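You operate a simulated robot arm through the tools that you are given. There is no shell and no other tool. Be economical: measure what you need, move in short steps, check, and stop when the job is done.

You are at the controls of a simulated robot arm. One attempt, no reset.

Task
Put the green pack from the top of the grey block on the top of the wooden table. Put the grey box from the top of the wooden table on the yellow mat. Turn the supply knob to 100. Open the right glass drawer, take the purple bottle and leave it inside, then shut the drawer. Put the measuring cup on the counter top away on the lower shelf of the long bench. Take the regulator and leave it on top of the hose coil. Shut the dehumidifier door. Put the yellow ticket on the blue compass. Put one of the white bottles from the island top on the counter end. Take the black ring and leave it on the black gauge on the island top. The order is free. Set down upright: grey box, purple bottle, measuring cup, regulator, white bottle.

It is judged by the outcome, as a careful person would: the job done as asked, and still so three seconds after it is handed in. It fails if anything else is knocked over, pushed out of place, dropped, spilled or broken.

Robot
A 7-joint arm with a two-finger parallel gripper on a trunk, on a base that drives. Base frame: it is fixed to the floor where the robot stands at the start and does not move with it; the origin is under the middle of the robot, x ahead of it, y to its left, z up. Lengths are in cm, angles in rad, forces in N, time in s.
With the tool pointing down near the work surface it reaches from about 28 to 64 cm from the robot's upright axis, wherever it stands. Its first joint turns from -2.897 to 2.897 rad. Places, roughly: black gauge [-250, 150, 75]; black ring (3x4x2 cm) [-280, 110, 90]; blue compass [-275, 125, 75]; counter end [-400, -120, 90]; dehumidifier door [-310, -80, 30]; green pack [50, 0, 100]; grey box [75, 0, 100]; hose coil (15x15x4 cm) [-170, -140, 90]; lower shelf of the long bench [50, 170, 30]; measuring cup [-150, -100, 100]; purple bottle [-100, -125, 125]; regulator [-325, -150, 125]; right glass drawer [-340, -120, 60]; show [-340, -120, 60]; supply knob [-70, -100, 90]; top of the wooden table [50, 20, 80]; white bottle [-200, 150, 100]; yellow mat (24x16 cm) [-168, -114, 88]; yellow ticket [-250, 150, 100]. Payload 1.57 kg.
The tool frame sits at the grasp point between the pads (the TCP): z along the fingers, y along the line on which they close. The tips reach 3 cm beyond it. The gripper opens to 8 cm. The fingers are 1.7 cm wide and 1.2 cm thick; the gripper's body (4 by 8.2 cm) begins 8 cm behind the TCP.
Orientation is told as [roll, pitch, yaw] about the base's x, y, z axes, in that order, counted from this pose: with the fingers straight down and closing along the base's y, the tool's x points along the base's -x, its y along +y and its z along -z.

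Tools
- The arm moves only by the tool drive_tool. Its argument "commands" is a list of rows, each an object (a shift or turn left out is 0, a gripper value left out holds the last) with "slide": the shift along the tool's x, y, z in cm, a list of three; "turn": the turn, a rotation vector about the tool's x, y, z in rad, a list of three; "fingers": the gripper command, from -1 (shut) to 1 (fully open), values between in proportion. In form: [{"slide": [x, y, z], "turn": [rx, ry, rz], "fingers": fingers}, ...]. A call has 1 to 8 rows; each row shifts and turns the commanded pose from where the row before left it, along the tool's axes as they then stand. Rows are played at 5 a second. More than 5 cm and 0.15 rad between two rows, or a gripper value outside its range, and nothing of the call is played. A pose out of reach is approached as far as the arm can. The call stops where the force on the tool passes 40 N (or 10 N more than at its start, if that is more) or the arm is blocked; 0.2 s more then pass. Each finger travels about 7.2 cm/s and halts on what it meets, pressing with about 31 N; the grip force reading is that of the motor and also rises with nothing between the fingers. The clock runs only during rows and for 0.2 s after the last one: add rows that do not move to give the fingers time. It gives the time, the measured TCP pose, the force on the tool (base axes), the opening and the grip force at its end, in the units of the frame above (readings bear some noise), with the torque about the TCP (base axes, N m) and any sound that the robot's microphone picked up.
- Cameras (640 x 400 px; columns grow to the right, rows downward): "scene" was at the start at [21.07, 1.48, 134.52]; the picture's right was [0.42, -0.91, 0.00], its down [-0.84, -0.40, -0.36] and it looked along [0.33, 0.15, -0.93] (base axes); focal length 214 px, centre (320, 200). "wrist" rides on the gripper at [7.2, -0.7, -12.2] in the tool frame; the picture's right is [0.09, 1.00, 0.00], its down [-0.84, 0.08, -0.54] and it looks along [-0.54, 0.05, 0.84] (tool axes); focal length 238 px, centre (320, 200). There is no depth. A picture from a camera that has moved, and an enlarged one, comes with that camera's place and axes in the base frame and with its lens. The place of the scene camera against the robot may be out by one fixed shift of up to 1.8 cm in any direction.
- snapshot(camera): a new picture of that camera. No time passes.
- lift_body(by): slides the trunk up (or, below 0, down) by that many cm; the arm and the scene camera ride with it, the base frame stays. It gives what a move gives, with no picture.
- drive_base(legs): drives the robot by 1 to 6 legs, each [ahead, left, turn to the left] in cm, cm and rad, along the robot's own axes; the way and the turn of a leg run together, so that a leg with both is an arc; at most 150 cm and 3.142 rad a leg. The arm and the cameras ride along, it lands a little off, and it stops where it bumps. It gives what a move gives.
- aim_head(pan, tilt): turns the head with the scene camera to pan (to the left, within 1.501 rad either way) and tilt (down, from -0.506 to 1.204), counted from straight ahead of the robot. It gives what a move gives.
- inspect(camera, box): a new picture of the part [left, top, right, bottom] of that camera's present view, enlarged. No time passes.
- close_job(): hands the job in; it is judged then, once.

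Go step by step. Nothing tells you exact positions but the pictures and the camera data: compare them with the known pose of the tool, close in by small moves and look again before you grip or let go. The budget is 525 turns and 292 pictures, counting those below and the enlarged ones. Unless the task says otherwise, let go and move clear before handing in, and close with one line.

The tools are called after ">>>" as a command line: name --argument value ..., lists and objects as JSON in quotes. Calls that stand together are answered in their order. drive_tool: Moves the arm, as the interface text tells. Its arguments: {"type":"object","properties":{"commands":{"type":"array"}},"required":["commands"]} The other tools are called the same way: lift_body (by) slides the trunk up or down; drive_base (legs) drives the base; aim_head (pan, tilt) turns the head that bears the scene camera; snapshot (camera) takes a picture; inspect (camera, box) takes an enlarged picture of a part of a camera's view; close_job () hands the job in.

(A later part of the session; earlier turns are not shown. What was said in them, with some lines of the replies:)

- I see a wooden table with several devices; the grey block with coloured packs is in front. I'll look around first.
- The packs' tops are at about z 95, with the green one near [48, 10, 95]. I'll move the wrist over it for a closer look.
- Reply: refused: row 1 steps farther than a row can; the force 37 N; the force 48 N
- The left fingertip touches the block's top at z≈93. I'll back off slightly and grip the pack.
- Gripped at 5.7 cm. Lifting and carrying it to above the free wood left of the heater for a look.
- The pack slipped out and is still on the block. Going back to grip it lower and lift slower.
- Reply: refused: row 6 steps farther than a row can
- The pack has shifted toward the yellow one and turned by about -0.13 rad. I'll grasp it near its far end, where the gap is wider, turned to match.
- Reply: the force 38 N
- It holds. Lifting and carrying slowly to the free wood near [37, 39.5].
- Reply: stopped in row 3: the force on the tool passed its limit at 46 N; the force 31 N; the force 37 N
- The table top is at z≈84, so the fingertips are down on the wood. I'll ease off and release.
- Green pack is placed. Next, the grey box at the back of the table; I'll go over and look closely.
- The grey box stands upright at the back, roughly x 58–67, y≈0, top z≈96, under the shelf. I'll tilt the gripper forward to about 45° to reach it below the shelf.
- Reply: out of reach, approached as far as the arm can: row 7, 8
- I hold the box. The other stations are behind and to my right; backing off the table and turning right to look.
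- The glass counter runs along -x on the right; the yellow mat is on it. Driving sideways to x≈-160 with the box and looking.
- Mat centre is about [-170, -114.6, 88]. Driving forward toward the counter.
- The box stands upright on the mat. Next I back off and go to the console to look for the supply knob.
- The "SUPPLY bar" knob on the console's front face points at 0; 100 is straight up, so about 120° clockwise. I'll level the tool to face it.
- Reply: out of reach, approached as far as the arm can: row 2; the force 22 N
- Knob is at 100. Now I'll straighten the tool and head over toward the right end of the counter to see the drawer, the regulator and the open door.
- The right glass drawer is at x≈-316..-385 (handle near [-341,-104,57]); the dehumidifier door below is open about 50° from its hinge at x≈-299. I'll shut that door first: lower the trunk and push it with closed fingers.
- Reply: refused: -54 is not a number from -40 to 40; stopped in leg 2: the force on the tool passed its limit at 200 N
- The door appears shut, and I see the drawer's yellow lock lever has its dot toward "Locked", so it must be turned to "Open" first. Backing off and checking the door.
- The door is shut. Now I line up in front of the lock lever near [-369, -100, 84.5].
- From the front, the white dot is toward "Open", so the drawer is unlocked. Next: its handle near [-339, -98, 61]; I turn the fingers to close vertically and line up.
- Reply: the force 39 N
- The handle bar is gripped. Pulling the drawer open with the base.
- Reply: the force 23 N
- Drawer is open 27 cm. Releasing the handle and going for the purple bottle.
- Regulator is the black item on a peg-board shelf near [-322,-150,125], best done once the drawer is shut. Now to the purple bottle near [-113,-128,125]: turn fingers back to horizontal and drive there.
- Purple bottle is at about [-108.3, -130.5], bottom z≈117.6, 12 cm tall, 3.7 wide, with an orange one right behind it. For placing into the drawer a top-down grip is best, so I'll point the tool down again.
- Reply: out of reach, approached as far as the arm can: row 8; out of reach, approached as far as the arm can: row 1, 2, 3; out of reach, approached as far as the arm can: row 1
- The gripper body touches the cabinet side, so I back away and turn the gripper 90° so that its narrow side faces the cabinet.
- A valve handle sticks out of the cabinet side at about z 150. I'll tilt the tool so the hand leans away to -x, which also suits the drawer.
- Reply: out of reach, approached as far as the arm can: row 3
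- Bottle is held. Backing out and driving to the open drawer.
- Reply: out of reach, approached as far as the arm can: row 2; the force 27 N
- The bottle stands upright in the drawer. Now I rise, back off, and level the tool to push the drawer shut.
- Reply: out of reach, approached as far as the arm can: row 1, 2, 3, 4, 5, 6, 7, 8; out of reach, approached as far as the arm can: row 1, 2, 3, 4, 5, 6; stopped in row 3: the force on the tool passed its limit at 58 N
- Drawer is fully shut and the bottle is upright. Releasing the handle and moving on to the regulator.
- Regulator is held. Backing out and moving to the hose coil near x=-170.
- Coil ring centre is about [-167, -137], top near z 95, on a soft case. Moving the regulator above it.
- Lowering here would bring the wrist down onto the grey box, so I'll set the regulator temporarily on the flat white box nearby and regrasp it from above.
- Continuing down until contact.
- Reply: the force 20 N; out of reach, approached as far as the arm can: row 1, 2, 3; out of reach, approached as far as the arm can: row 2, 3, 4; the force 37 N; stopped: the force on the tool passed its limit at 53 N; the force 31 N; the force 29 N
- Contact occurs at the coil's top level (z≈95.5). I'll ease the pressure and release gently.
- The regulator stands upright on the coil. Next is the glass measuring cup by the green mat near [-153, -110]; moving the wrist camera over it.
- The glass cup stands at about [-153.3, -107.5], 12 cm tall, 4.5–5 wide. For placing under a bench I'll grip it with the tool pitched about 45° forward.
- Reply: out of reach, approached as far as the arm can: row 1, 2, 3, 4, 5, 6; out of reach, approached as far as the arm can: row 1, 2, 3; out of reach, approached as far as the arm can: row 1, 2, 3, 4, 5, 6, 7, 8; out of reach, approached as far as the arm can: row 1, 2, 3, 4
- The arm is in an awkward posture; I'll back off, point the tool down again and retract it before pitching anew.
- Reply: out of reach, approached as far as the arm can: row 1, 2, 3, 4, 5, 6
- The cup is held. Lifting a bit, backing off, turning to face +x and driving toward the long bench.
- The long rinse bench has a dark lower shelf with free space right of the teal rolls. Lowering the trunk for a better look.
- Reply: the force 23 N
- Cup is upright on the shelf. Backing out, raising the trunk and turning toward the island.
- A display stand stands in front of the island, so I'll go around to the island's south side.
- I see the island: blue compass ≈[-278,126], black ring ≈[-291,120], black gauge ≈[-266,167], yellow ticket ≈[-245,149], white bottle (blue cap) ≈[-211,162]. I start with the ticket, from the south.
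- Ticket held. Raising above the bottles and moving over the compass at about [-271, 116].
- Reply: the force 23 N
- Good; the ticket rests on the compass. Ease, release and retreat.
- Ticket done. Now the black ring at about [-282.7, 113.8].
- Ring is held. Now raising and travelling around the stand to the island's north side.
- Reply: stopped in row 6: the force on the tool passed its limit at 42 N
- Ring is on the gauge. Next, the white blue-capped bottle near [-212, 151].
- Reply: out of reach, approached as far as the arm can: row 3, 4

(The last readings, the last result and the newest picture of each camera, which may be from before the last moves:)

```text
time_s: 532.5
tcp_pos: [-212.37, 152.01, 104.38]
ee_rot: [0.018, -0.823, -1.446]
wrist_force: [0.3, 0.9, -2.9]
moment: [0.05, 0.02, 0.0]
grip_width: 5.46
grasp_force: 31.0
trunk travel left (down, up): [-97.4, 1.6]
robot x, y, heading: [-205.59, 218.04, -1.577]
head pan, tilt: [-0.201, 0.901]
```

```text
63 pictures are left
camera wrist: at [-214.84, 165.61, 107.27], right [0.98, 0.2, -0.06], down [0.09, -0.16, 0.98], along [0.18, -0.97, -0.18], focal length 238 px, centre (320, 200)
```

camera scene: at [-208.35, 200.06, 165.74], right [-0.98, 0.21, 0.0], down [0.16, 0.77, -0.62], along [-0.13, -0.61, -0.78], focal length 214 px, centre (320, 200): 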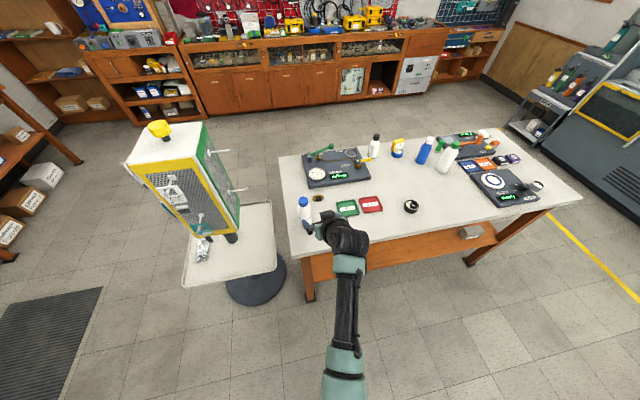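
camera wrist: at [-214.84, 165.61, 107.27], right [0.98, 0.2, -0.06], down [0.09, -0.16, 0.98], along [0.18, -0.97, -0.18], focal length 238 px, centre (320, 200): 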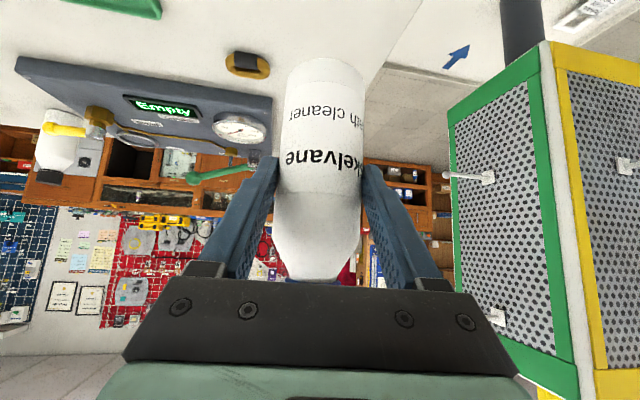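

Bottle is held. Travelling around the island's west side to the counter end.

>>> drive_base --legs '[[-17, 0, 0.005], [0, -95, 0], [0, -97, 0]]'

>>> aim_head --pan 0 --tilt 0.5

>>> snapshot --camera "scene"

```text
time_s: 543.4
tcp_pos: [-408.54, 169.39, 104.26]
ee_rot: [0.017, -0.824, -1.444]
wrist_force: [-0.4, 0.0, -2.8]
moment: [0.07, 0.01, 0.0]
grip_width: 5.45
grasp_force: 31.4
trunk travel left (down, up): [-97.4, 1.6]
robot x, y, heading: [-402.26, 235.08, -1.582]
head pan, tilt: [-0.201, 0.901]
```

```text
time_s: 544.3
tcp_pos: [-408.53, 169.46, 104.14]
ee_rot: [0.019, -0.824, -1.445]
wrist_force: [0.3, 0.2, -2.6]
moment: [0.02, 0.0, 0.01]
grip_width: 5.47
grasp_force: 30.8
trunk travel left (down, up): [-97.4, 1.6]
robot x, y, heading: [-401.59, 235.26, -1.577]
head pan, tilt: [0.0, 0.499]
```

```text
62 pictures are left
camera scene: at [-403.17, 208.4, 177.31], right [-1.0, 0.01, 0.0], down [0.0, 0.48, -0.88], along [-0.01, -0.88, -0.48], focal length 214 px, centre (320, 200)
```

scene: 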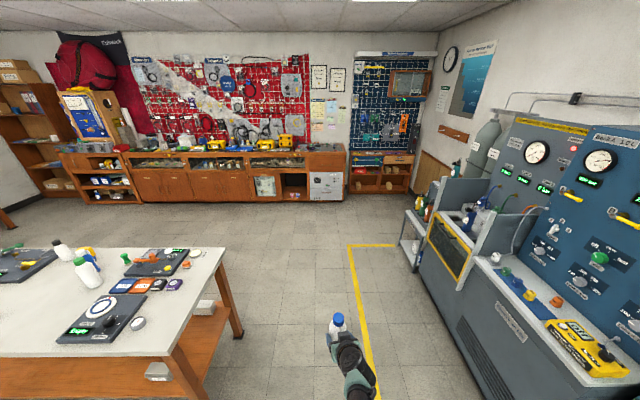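

>>> drive_base --legs '[[120, 0, 0], [110, 0, 0]]'

>>> aim_head --pan 0 --tilt 0.7

>>> snapshot --camera "scene"

```text
time_s: 555.4
tcp_pos: [-410.86, -56.6, 104.33]
ee_rot: [0.018, -0.825, -1.455]
wrist_force: [0.6, 0.9, -3.3]
moment: [0.07, 0.0, 0.03]
grip_width: 5.47
grasp_force: 31.4
trunk travel left (down, up): [-97.4, 1.6]
robot x, y, heading: [-403.81, 9.2, -1.588]
head pan, tilt: [0.0, 0.499]
```

```text
time_s: 556.1
tcp_pos: [-410.97, -56.84, 104.24]
ee_rot: [0.018, -0.822, -1.454]
wrist_force: [0.2, 0.6, -3.0]
moment: [0.04, 0.0, 0.0]
grip_width: 5.46
grasp_force: 31.5
trunk travel left (down, up): [-97.4, 1.6]
robot x, y, heading: [-403.91, 8.63, -1.579]
head pan, tilt: [0.0, 0.7]
```

```text
61 pictures are left
camera scene: at [-405.18, -17.32, 175.55], right [-1.0, 0.02, 0.0], down [0.01, 0.64, -0.77], along [-0.01, -0.76, -0.64], focal length 214 px, centre (320, 200)
```

scene: 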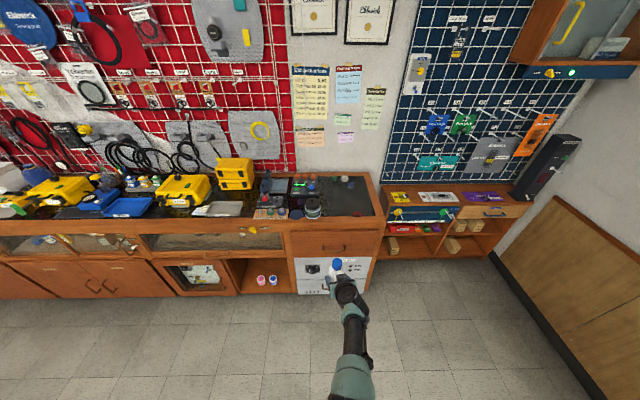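

>>> inspect --camera "scene" --box '[240, 160, 420, 270]'

```text
3.56 times, centred on (330, 215) of scene
camera zoom: at [-405.18, -17.32, 175.55], right [-1.0, 0.02, 0.0], down [0.01, 0.64, -0.77], along [-0.01, -0.76, -0.64], focal length 763 px, centre (284, 147)
```

zoom: 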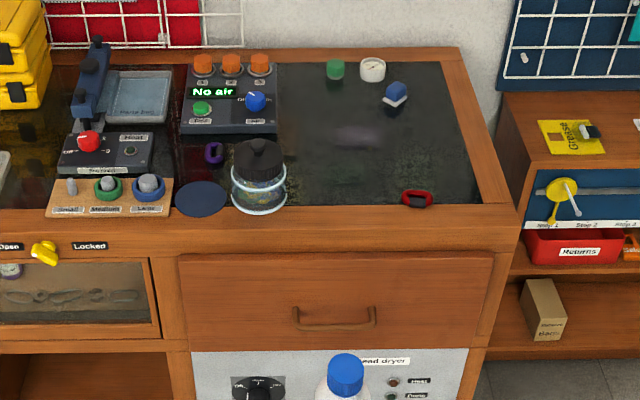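

Free spot on the counter end at about [-417, -118]. Driving in.

>>> drive_base --legs '[[40, -6, 0]]'

>>> snapshot --camera "wrist"

>>> aim_head --pan 0.1 --tilt 0.9

>>> snapshot --camera "scene"

```text
time_s: 558.6
tcp_pos: [-416.93, -96.27, 104.33]
ee_rot: [0.018, -0.822, -1.448]
wrist_force: [-0.1, 0.3, -2.3]
moment: [0.07, 0.05, -0.02]
grip_width: 5.46
grasp_force: 31.3
trunk travel left (down, up): [-97.4, 1.6]
robot x, y, heading: [-410.28, -30.25, -1.582]
head pan, tilt: [0.0, 0.7]
```

```text
59 pictures are left
camera wrist: at [-419.4, -82.73, 107.3], right [0.98, 0.2, -0.06], down [0.09, -0.16, 0.98], along [0.18, -0.97, -0.17], focal length 238 px, centre (320, 200)
```

wrist: 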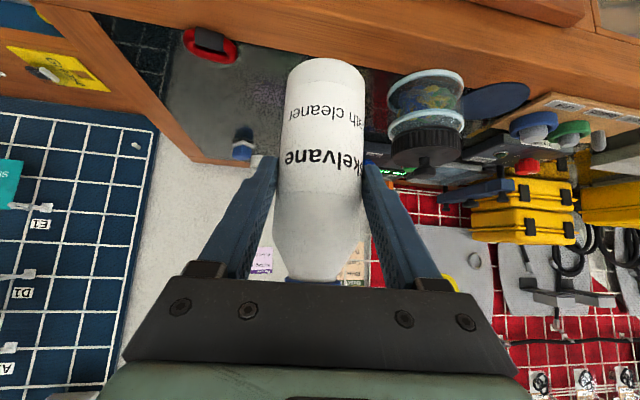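

```text
time_s: 559.4
tcp_pos: [-416.98, -96.23, 104.22]
ee_rot: [0.017, -0.822, -1.45]
wrist_force: [-0.5, -0.6, -2.8]
moment: [0.07, 0.04, 0.03]
grip_width: 5.47
grasp_force: 30.9
trunk travel left (down, up): [-97.4, 1.6]
robot x, y, heading: [-410.05, -30.57, -1.58]
head pan, tilt: [0.099, 0.901]
```

```text
58 pictures are left
camera scene: at [-410.71, -55.89, 173.92], right [-1.0, -0.09, 0.0], down [-0.07, 0.78, -0.62], along [0.06, -0.62, -0.78], focal length 214 px, centre (320, 200)
```

scene: 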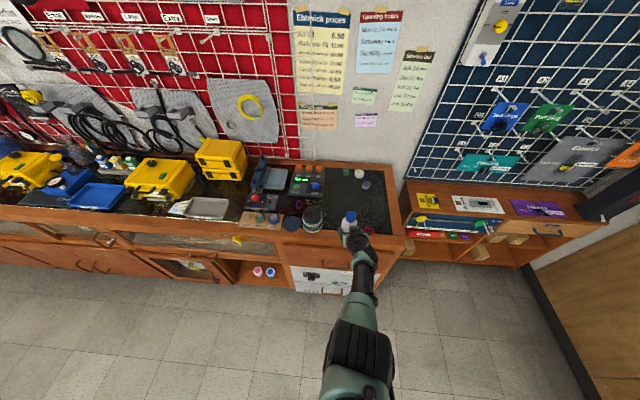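

>>> drive_base --legs '[[0, -2, 0], [20.5, 0, 0]]'

>>> snapshot --camera "wrist"

>>> inspect --camera "scene" --box '[230, 130, 420, 290]'

```text
time_s: 561.4
tcp_pos: [-419.07, -116.82, 104.34]
ee_rot: [0.017, -0.824, -1.45]
wrist_force: [-0.8, -0.1, -3.5]
moment: [0.02, -0.01, -0.02]
grip_width: 5.45
grasp_force: 31.5
trunk travel left (down, up): [-97.4, 1.6]
robot x, y, heading: [-412.3, -51.05, -1.582]
head pan, tilt: [0.099, 0.901]
```

```text
57 pictures are left
camera wrist: at [-421.56, -103.27, 107.29], right [0.98, 0.2, -0.06], down [0.09, -0.16, 0.98], along [0.18, -0.97, -0.17], focal length 238 px, centre (320, 200)
```

wrist: 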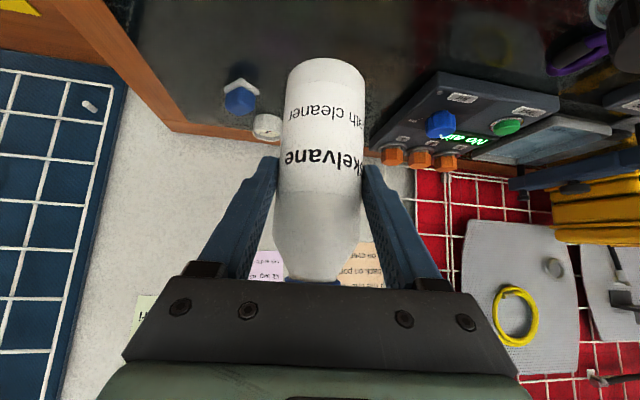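

```text
2.50 times, centred on (325, 210) of scene
camera zoom: at [-412.87, -76.27, 173.95], right [-1.0, -0.09, 0.0], down [-0.07, 0.78, -0.62], along [0.06, -0.62, -0.78], focal length 536 px, centre (308, 175)
```

zoom: 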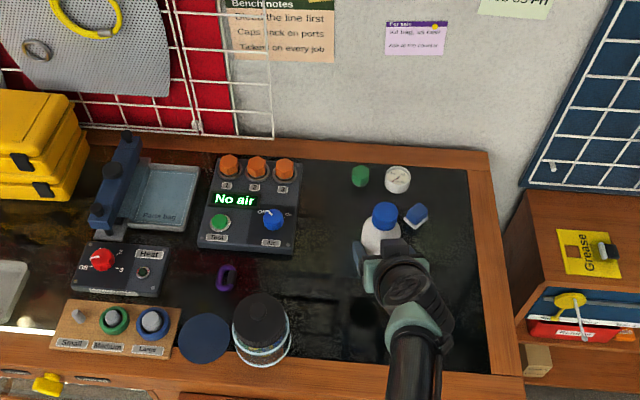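

>>> lift_body --by -6.5

>>> lift_body --by -1

>>> lift_body --by -0.8

```text
time_s: 562.4
tcp_pos: [-419.04, -116.86, 97.76]
ee_rot: [0.018, -0.821, -1.449]
wrist_force: [-0.7, 0.0, -2.6]
moment: [0.06, 0.03, 0.01]
grip_width: 5.46
grasp_force: 30.9
trunk travel left (down, up): [-90.9, 8.1]
robot x, y, heading: [-412.51, -50.57, -1.576]
head pan, tilt: [0.099, 0.901]
```

```text
time_s: 563.0
tcp_pos: [-419.09, -116.91, 96.68]
ee_rot: [0.016, -0.822, -1.449]
wrist_force: [-0.7, -0.5, -3.3]
moment: [0.03, -0.01, -0.01]
grip_width: 5.47
grasp_force: 31.2
trunk travel left (down, up): [-89.9, 9.1]
robot x, y, heading: [-412.74, -50.72, -1.577]
head pan, tilt: [0.099, 0.901]
```

```text
time_s: 563.6
tcp_pos: [-419.05, -116.76, 96.07]
ee_rot: [0.016, -0.821, -1.447]
wrist_force: [0.9, -0.2, -2.6]
moment: [0.04, 0.02, -0.02]
grip_width: 5.44
grasp_force: 30.7
trunk travel left (down, up): [-89.1, 9.9]
robot x, y, heading: [-412.2, -50.9, -1.581]
head pan, tilt: [0.099, 0.901]
```

>>> lift_body --by -0.6

>>> lift_body --by -0.5

>>> snapshot --camera "wrist"

```text
time_s: 564.1
tcp_pos: [-419.07, -116.77, 95.25]
ee_rot: [0.017, -0.822, -1.448]
wrist_force: [-0.1, -0.3, -2.4]
moment: [0.03, 0.04, 0.04]
grip_width: 5.47
grasp_force: 30.7
trunk travel left (down, up): [-88.5, 10.5]
robot x, y, heading: [-412.42, -50.99, -1.583]
head pan, tilt: [0.099, 0.901]
```

```text
time_s: 564.7
tcp_pos: [-419.0, -116.89, 95.37]
ee_rot: [0.015, -0.83, -1.448]
wrist_force: [2.1, 3.2, 17.2]
moment: [0.18, 0.18, -0.07]
grip_width: 5.43
grasp_force: 30.4
trunk travel left (down, up): [-88.0, 11.0]
robot x, y, heading: [-412.43, -51.1, -1.579]
head pan, tilt: [0.099, 0.901]
```

```text
55 pictures are left
camera wrist: at [-421.55, -103.4, 98.23], right [0.98, 0.19, -0.06], down [0.09, -0.15, 0.98], along [0.18, -0.97, -0.17], focal length 238 px, centre (320, 200)
```

wrist: 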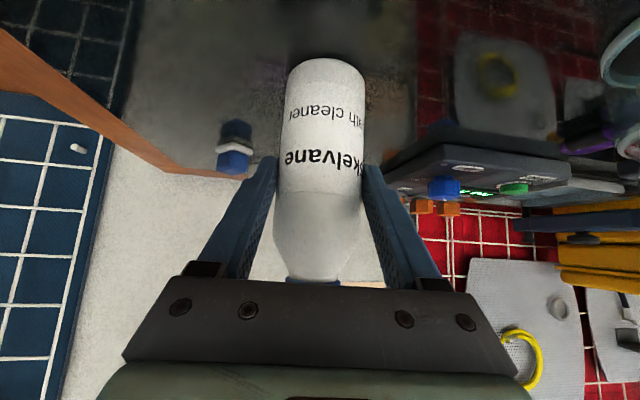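

Contact with the counter. Easing, releasing and retreating.

>>> lift_body --by 0.3

>>> drive_tool --commands '[{"fingers": 0.8}, {"slide": [0, 0, 0]}, {"slide": [0, 0, 0]}, {"slide": [0, 0, -2]}, {"slide": [0, 0, -3]}, {"slide": [0, 0, -4]}, {"slide": [0, 0, -4]}]'

>>> snapshot --camera "wrist"

```text
time_s: 565.2
tcp_pos: [-419.06, -116.68, 95.28]
ee_rot: [0.014, -0.824, -1.448]
wrist_force: [0.4, -5.1, 10.7]
moment: [-0.54, 0.23, 0.07]
grip_width: 5.47
grasp_force: 30.9
trunk travel left (down, up): [-88.3, 10.7]
robot x, y, heading: [-412.54, -50.95, -1.586]
head pan, tilt: [0.099, 0.901]
```

```text
time_s: 566.8
tcp_pos: [-420.36, -107.26, 104.11]
ee_rot: [0.02, -0.822, -1.45]
wrist_force: [-0.2, -0.7, 0.4]
moment: [-0.04, 0.03, -0.02]
grip_width: 7.19
grasp_force: 0.1
trunk travel left (down, up): [-88.3, 10.7]
robot x, y, heading: [-412.25, -51.33, -1.584]
head pan, tilt: [0.099, 0.901]
```

```text
54 pictures are left
camera wrist: at [-422.91, -93.73, 107.24], right [0.98, 0.2, -0.06], down [0.09, -0.16, 0.98], along [0.18, -0.97, -0.18], focal length 238 px, centre (320, 200)
```

wrist: 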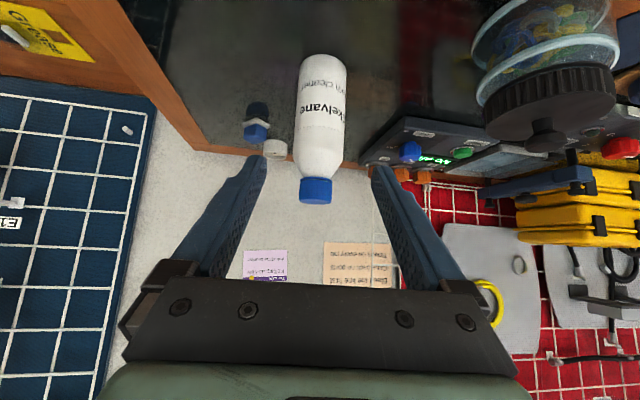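

The bottle stands on the counter end. Backing away and checking the door, drawer and the others.

>>> drive_base --legs '[[-50, 0, 0], [0, 85, 0]]'

>>> aim_head --pan 0 --tilt 0.7

>>> snapshot --camera "scene"

>>> inspect --camera "scene" --box '[290, 200, 510, 340]'

```text
time_s: 573.7
tcp_pos: [-336.5, -58.88, 104.22]
ee_rot: [0.017, -0.822, -1.433]
wrist_force: [0.0, 0.5, -0.2]
moment: [-0.01, 0.04, 0.0]
grip_width: 7.22
grasp_force: 0.0
trunk travel left (down, up): [-88.3, 10.7]
robot x, y, heading: [-329.03, -2.63, -1.564]
head pan, tilt: [0.099, 0.901]
```

```text
time_s: 574.4
tcp_pos: [-336.46, -58.77, 104.23]
ee_rot: [0.018, -0.822, -1.432]
wrist_force: [0.2, 0.2, -1.3]
moment: [0.03, -0.01, 0.01]
grip_width: 7.2
grasp_force: 0.0
trunk travel left (down, up): [-88.3, 10.7]
robot x, y, heading: [-329.36, -2.4, -1.562]
head pan, tilt: [0.0, 0.7]
```

```text
53 pictures are left
camera scene: at [-330.07, -28.6, 166.45], right [-1.0, -0.01, 0.0], down [0.0, 0.64, -0.76], along [0.01, -0.76, -0.64], focal length 214 px, centre (320, 200)
```

scene: 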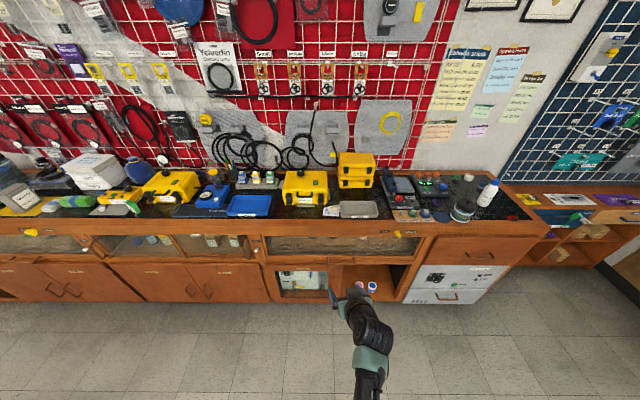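

```text
2.86 times, centred on (400, 270) of scene
camera zoom: at [-330.07, -28.6, 166.45], right [-1.0, -0.01, 0.0], down [0.0, 0.64, -0.76], along [0.01, -0.76, -0.64], focal length 613 px, centre (91, 0)
```

zoom: 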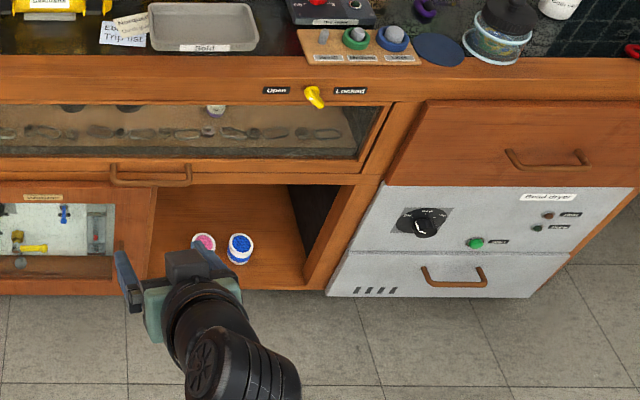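

>>> inspect --camera "scene" --box '[0, 140, 140, 230]'

```text
4.44 times, centred on (70, 185) of scene
camera zoom: at [-330.07, -28.6, 166.45], right [-1.0, -0.01, 0.0], down [0.0, 0.64, -0.76], along [0.01, -0.76, -0.64], focal length 953 px, centre (1431, 267)
```

zoom: 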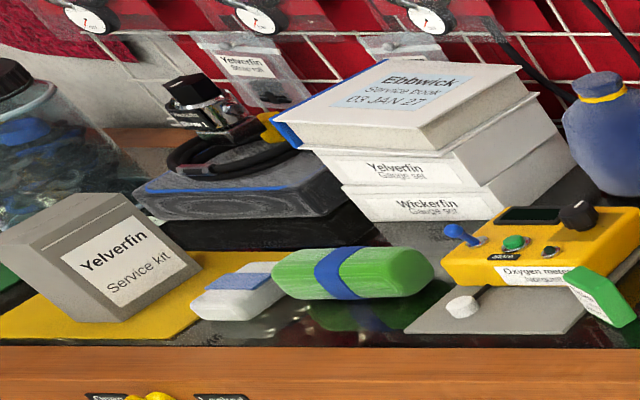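

Everything I can see from here is in place: the drawer and dehumidifier door are shut, and the grey box, regulator and bottles are upright. Handing in.

>>> close_job

```text
The job is handed in.
```

All ten tasks are done and the job is handed in. The black gauge may have slid just under 1 cm while I set the ring on it, and nothing else was seen out of place.
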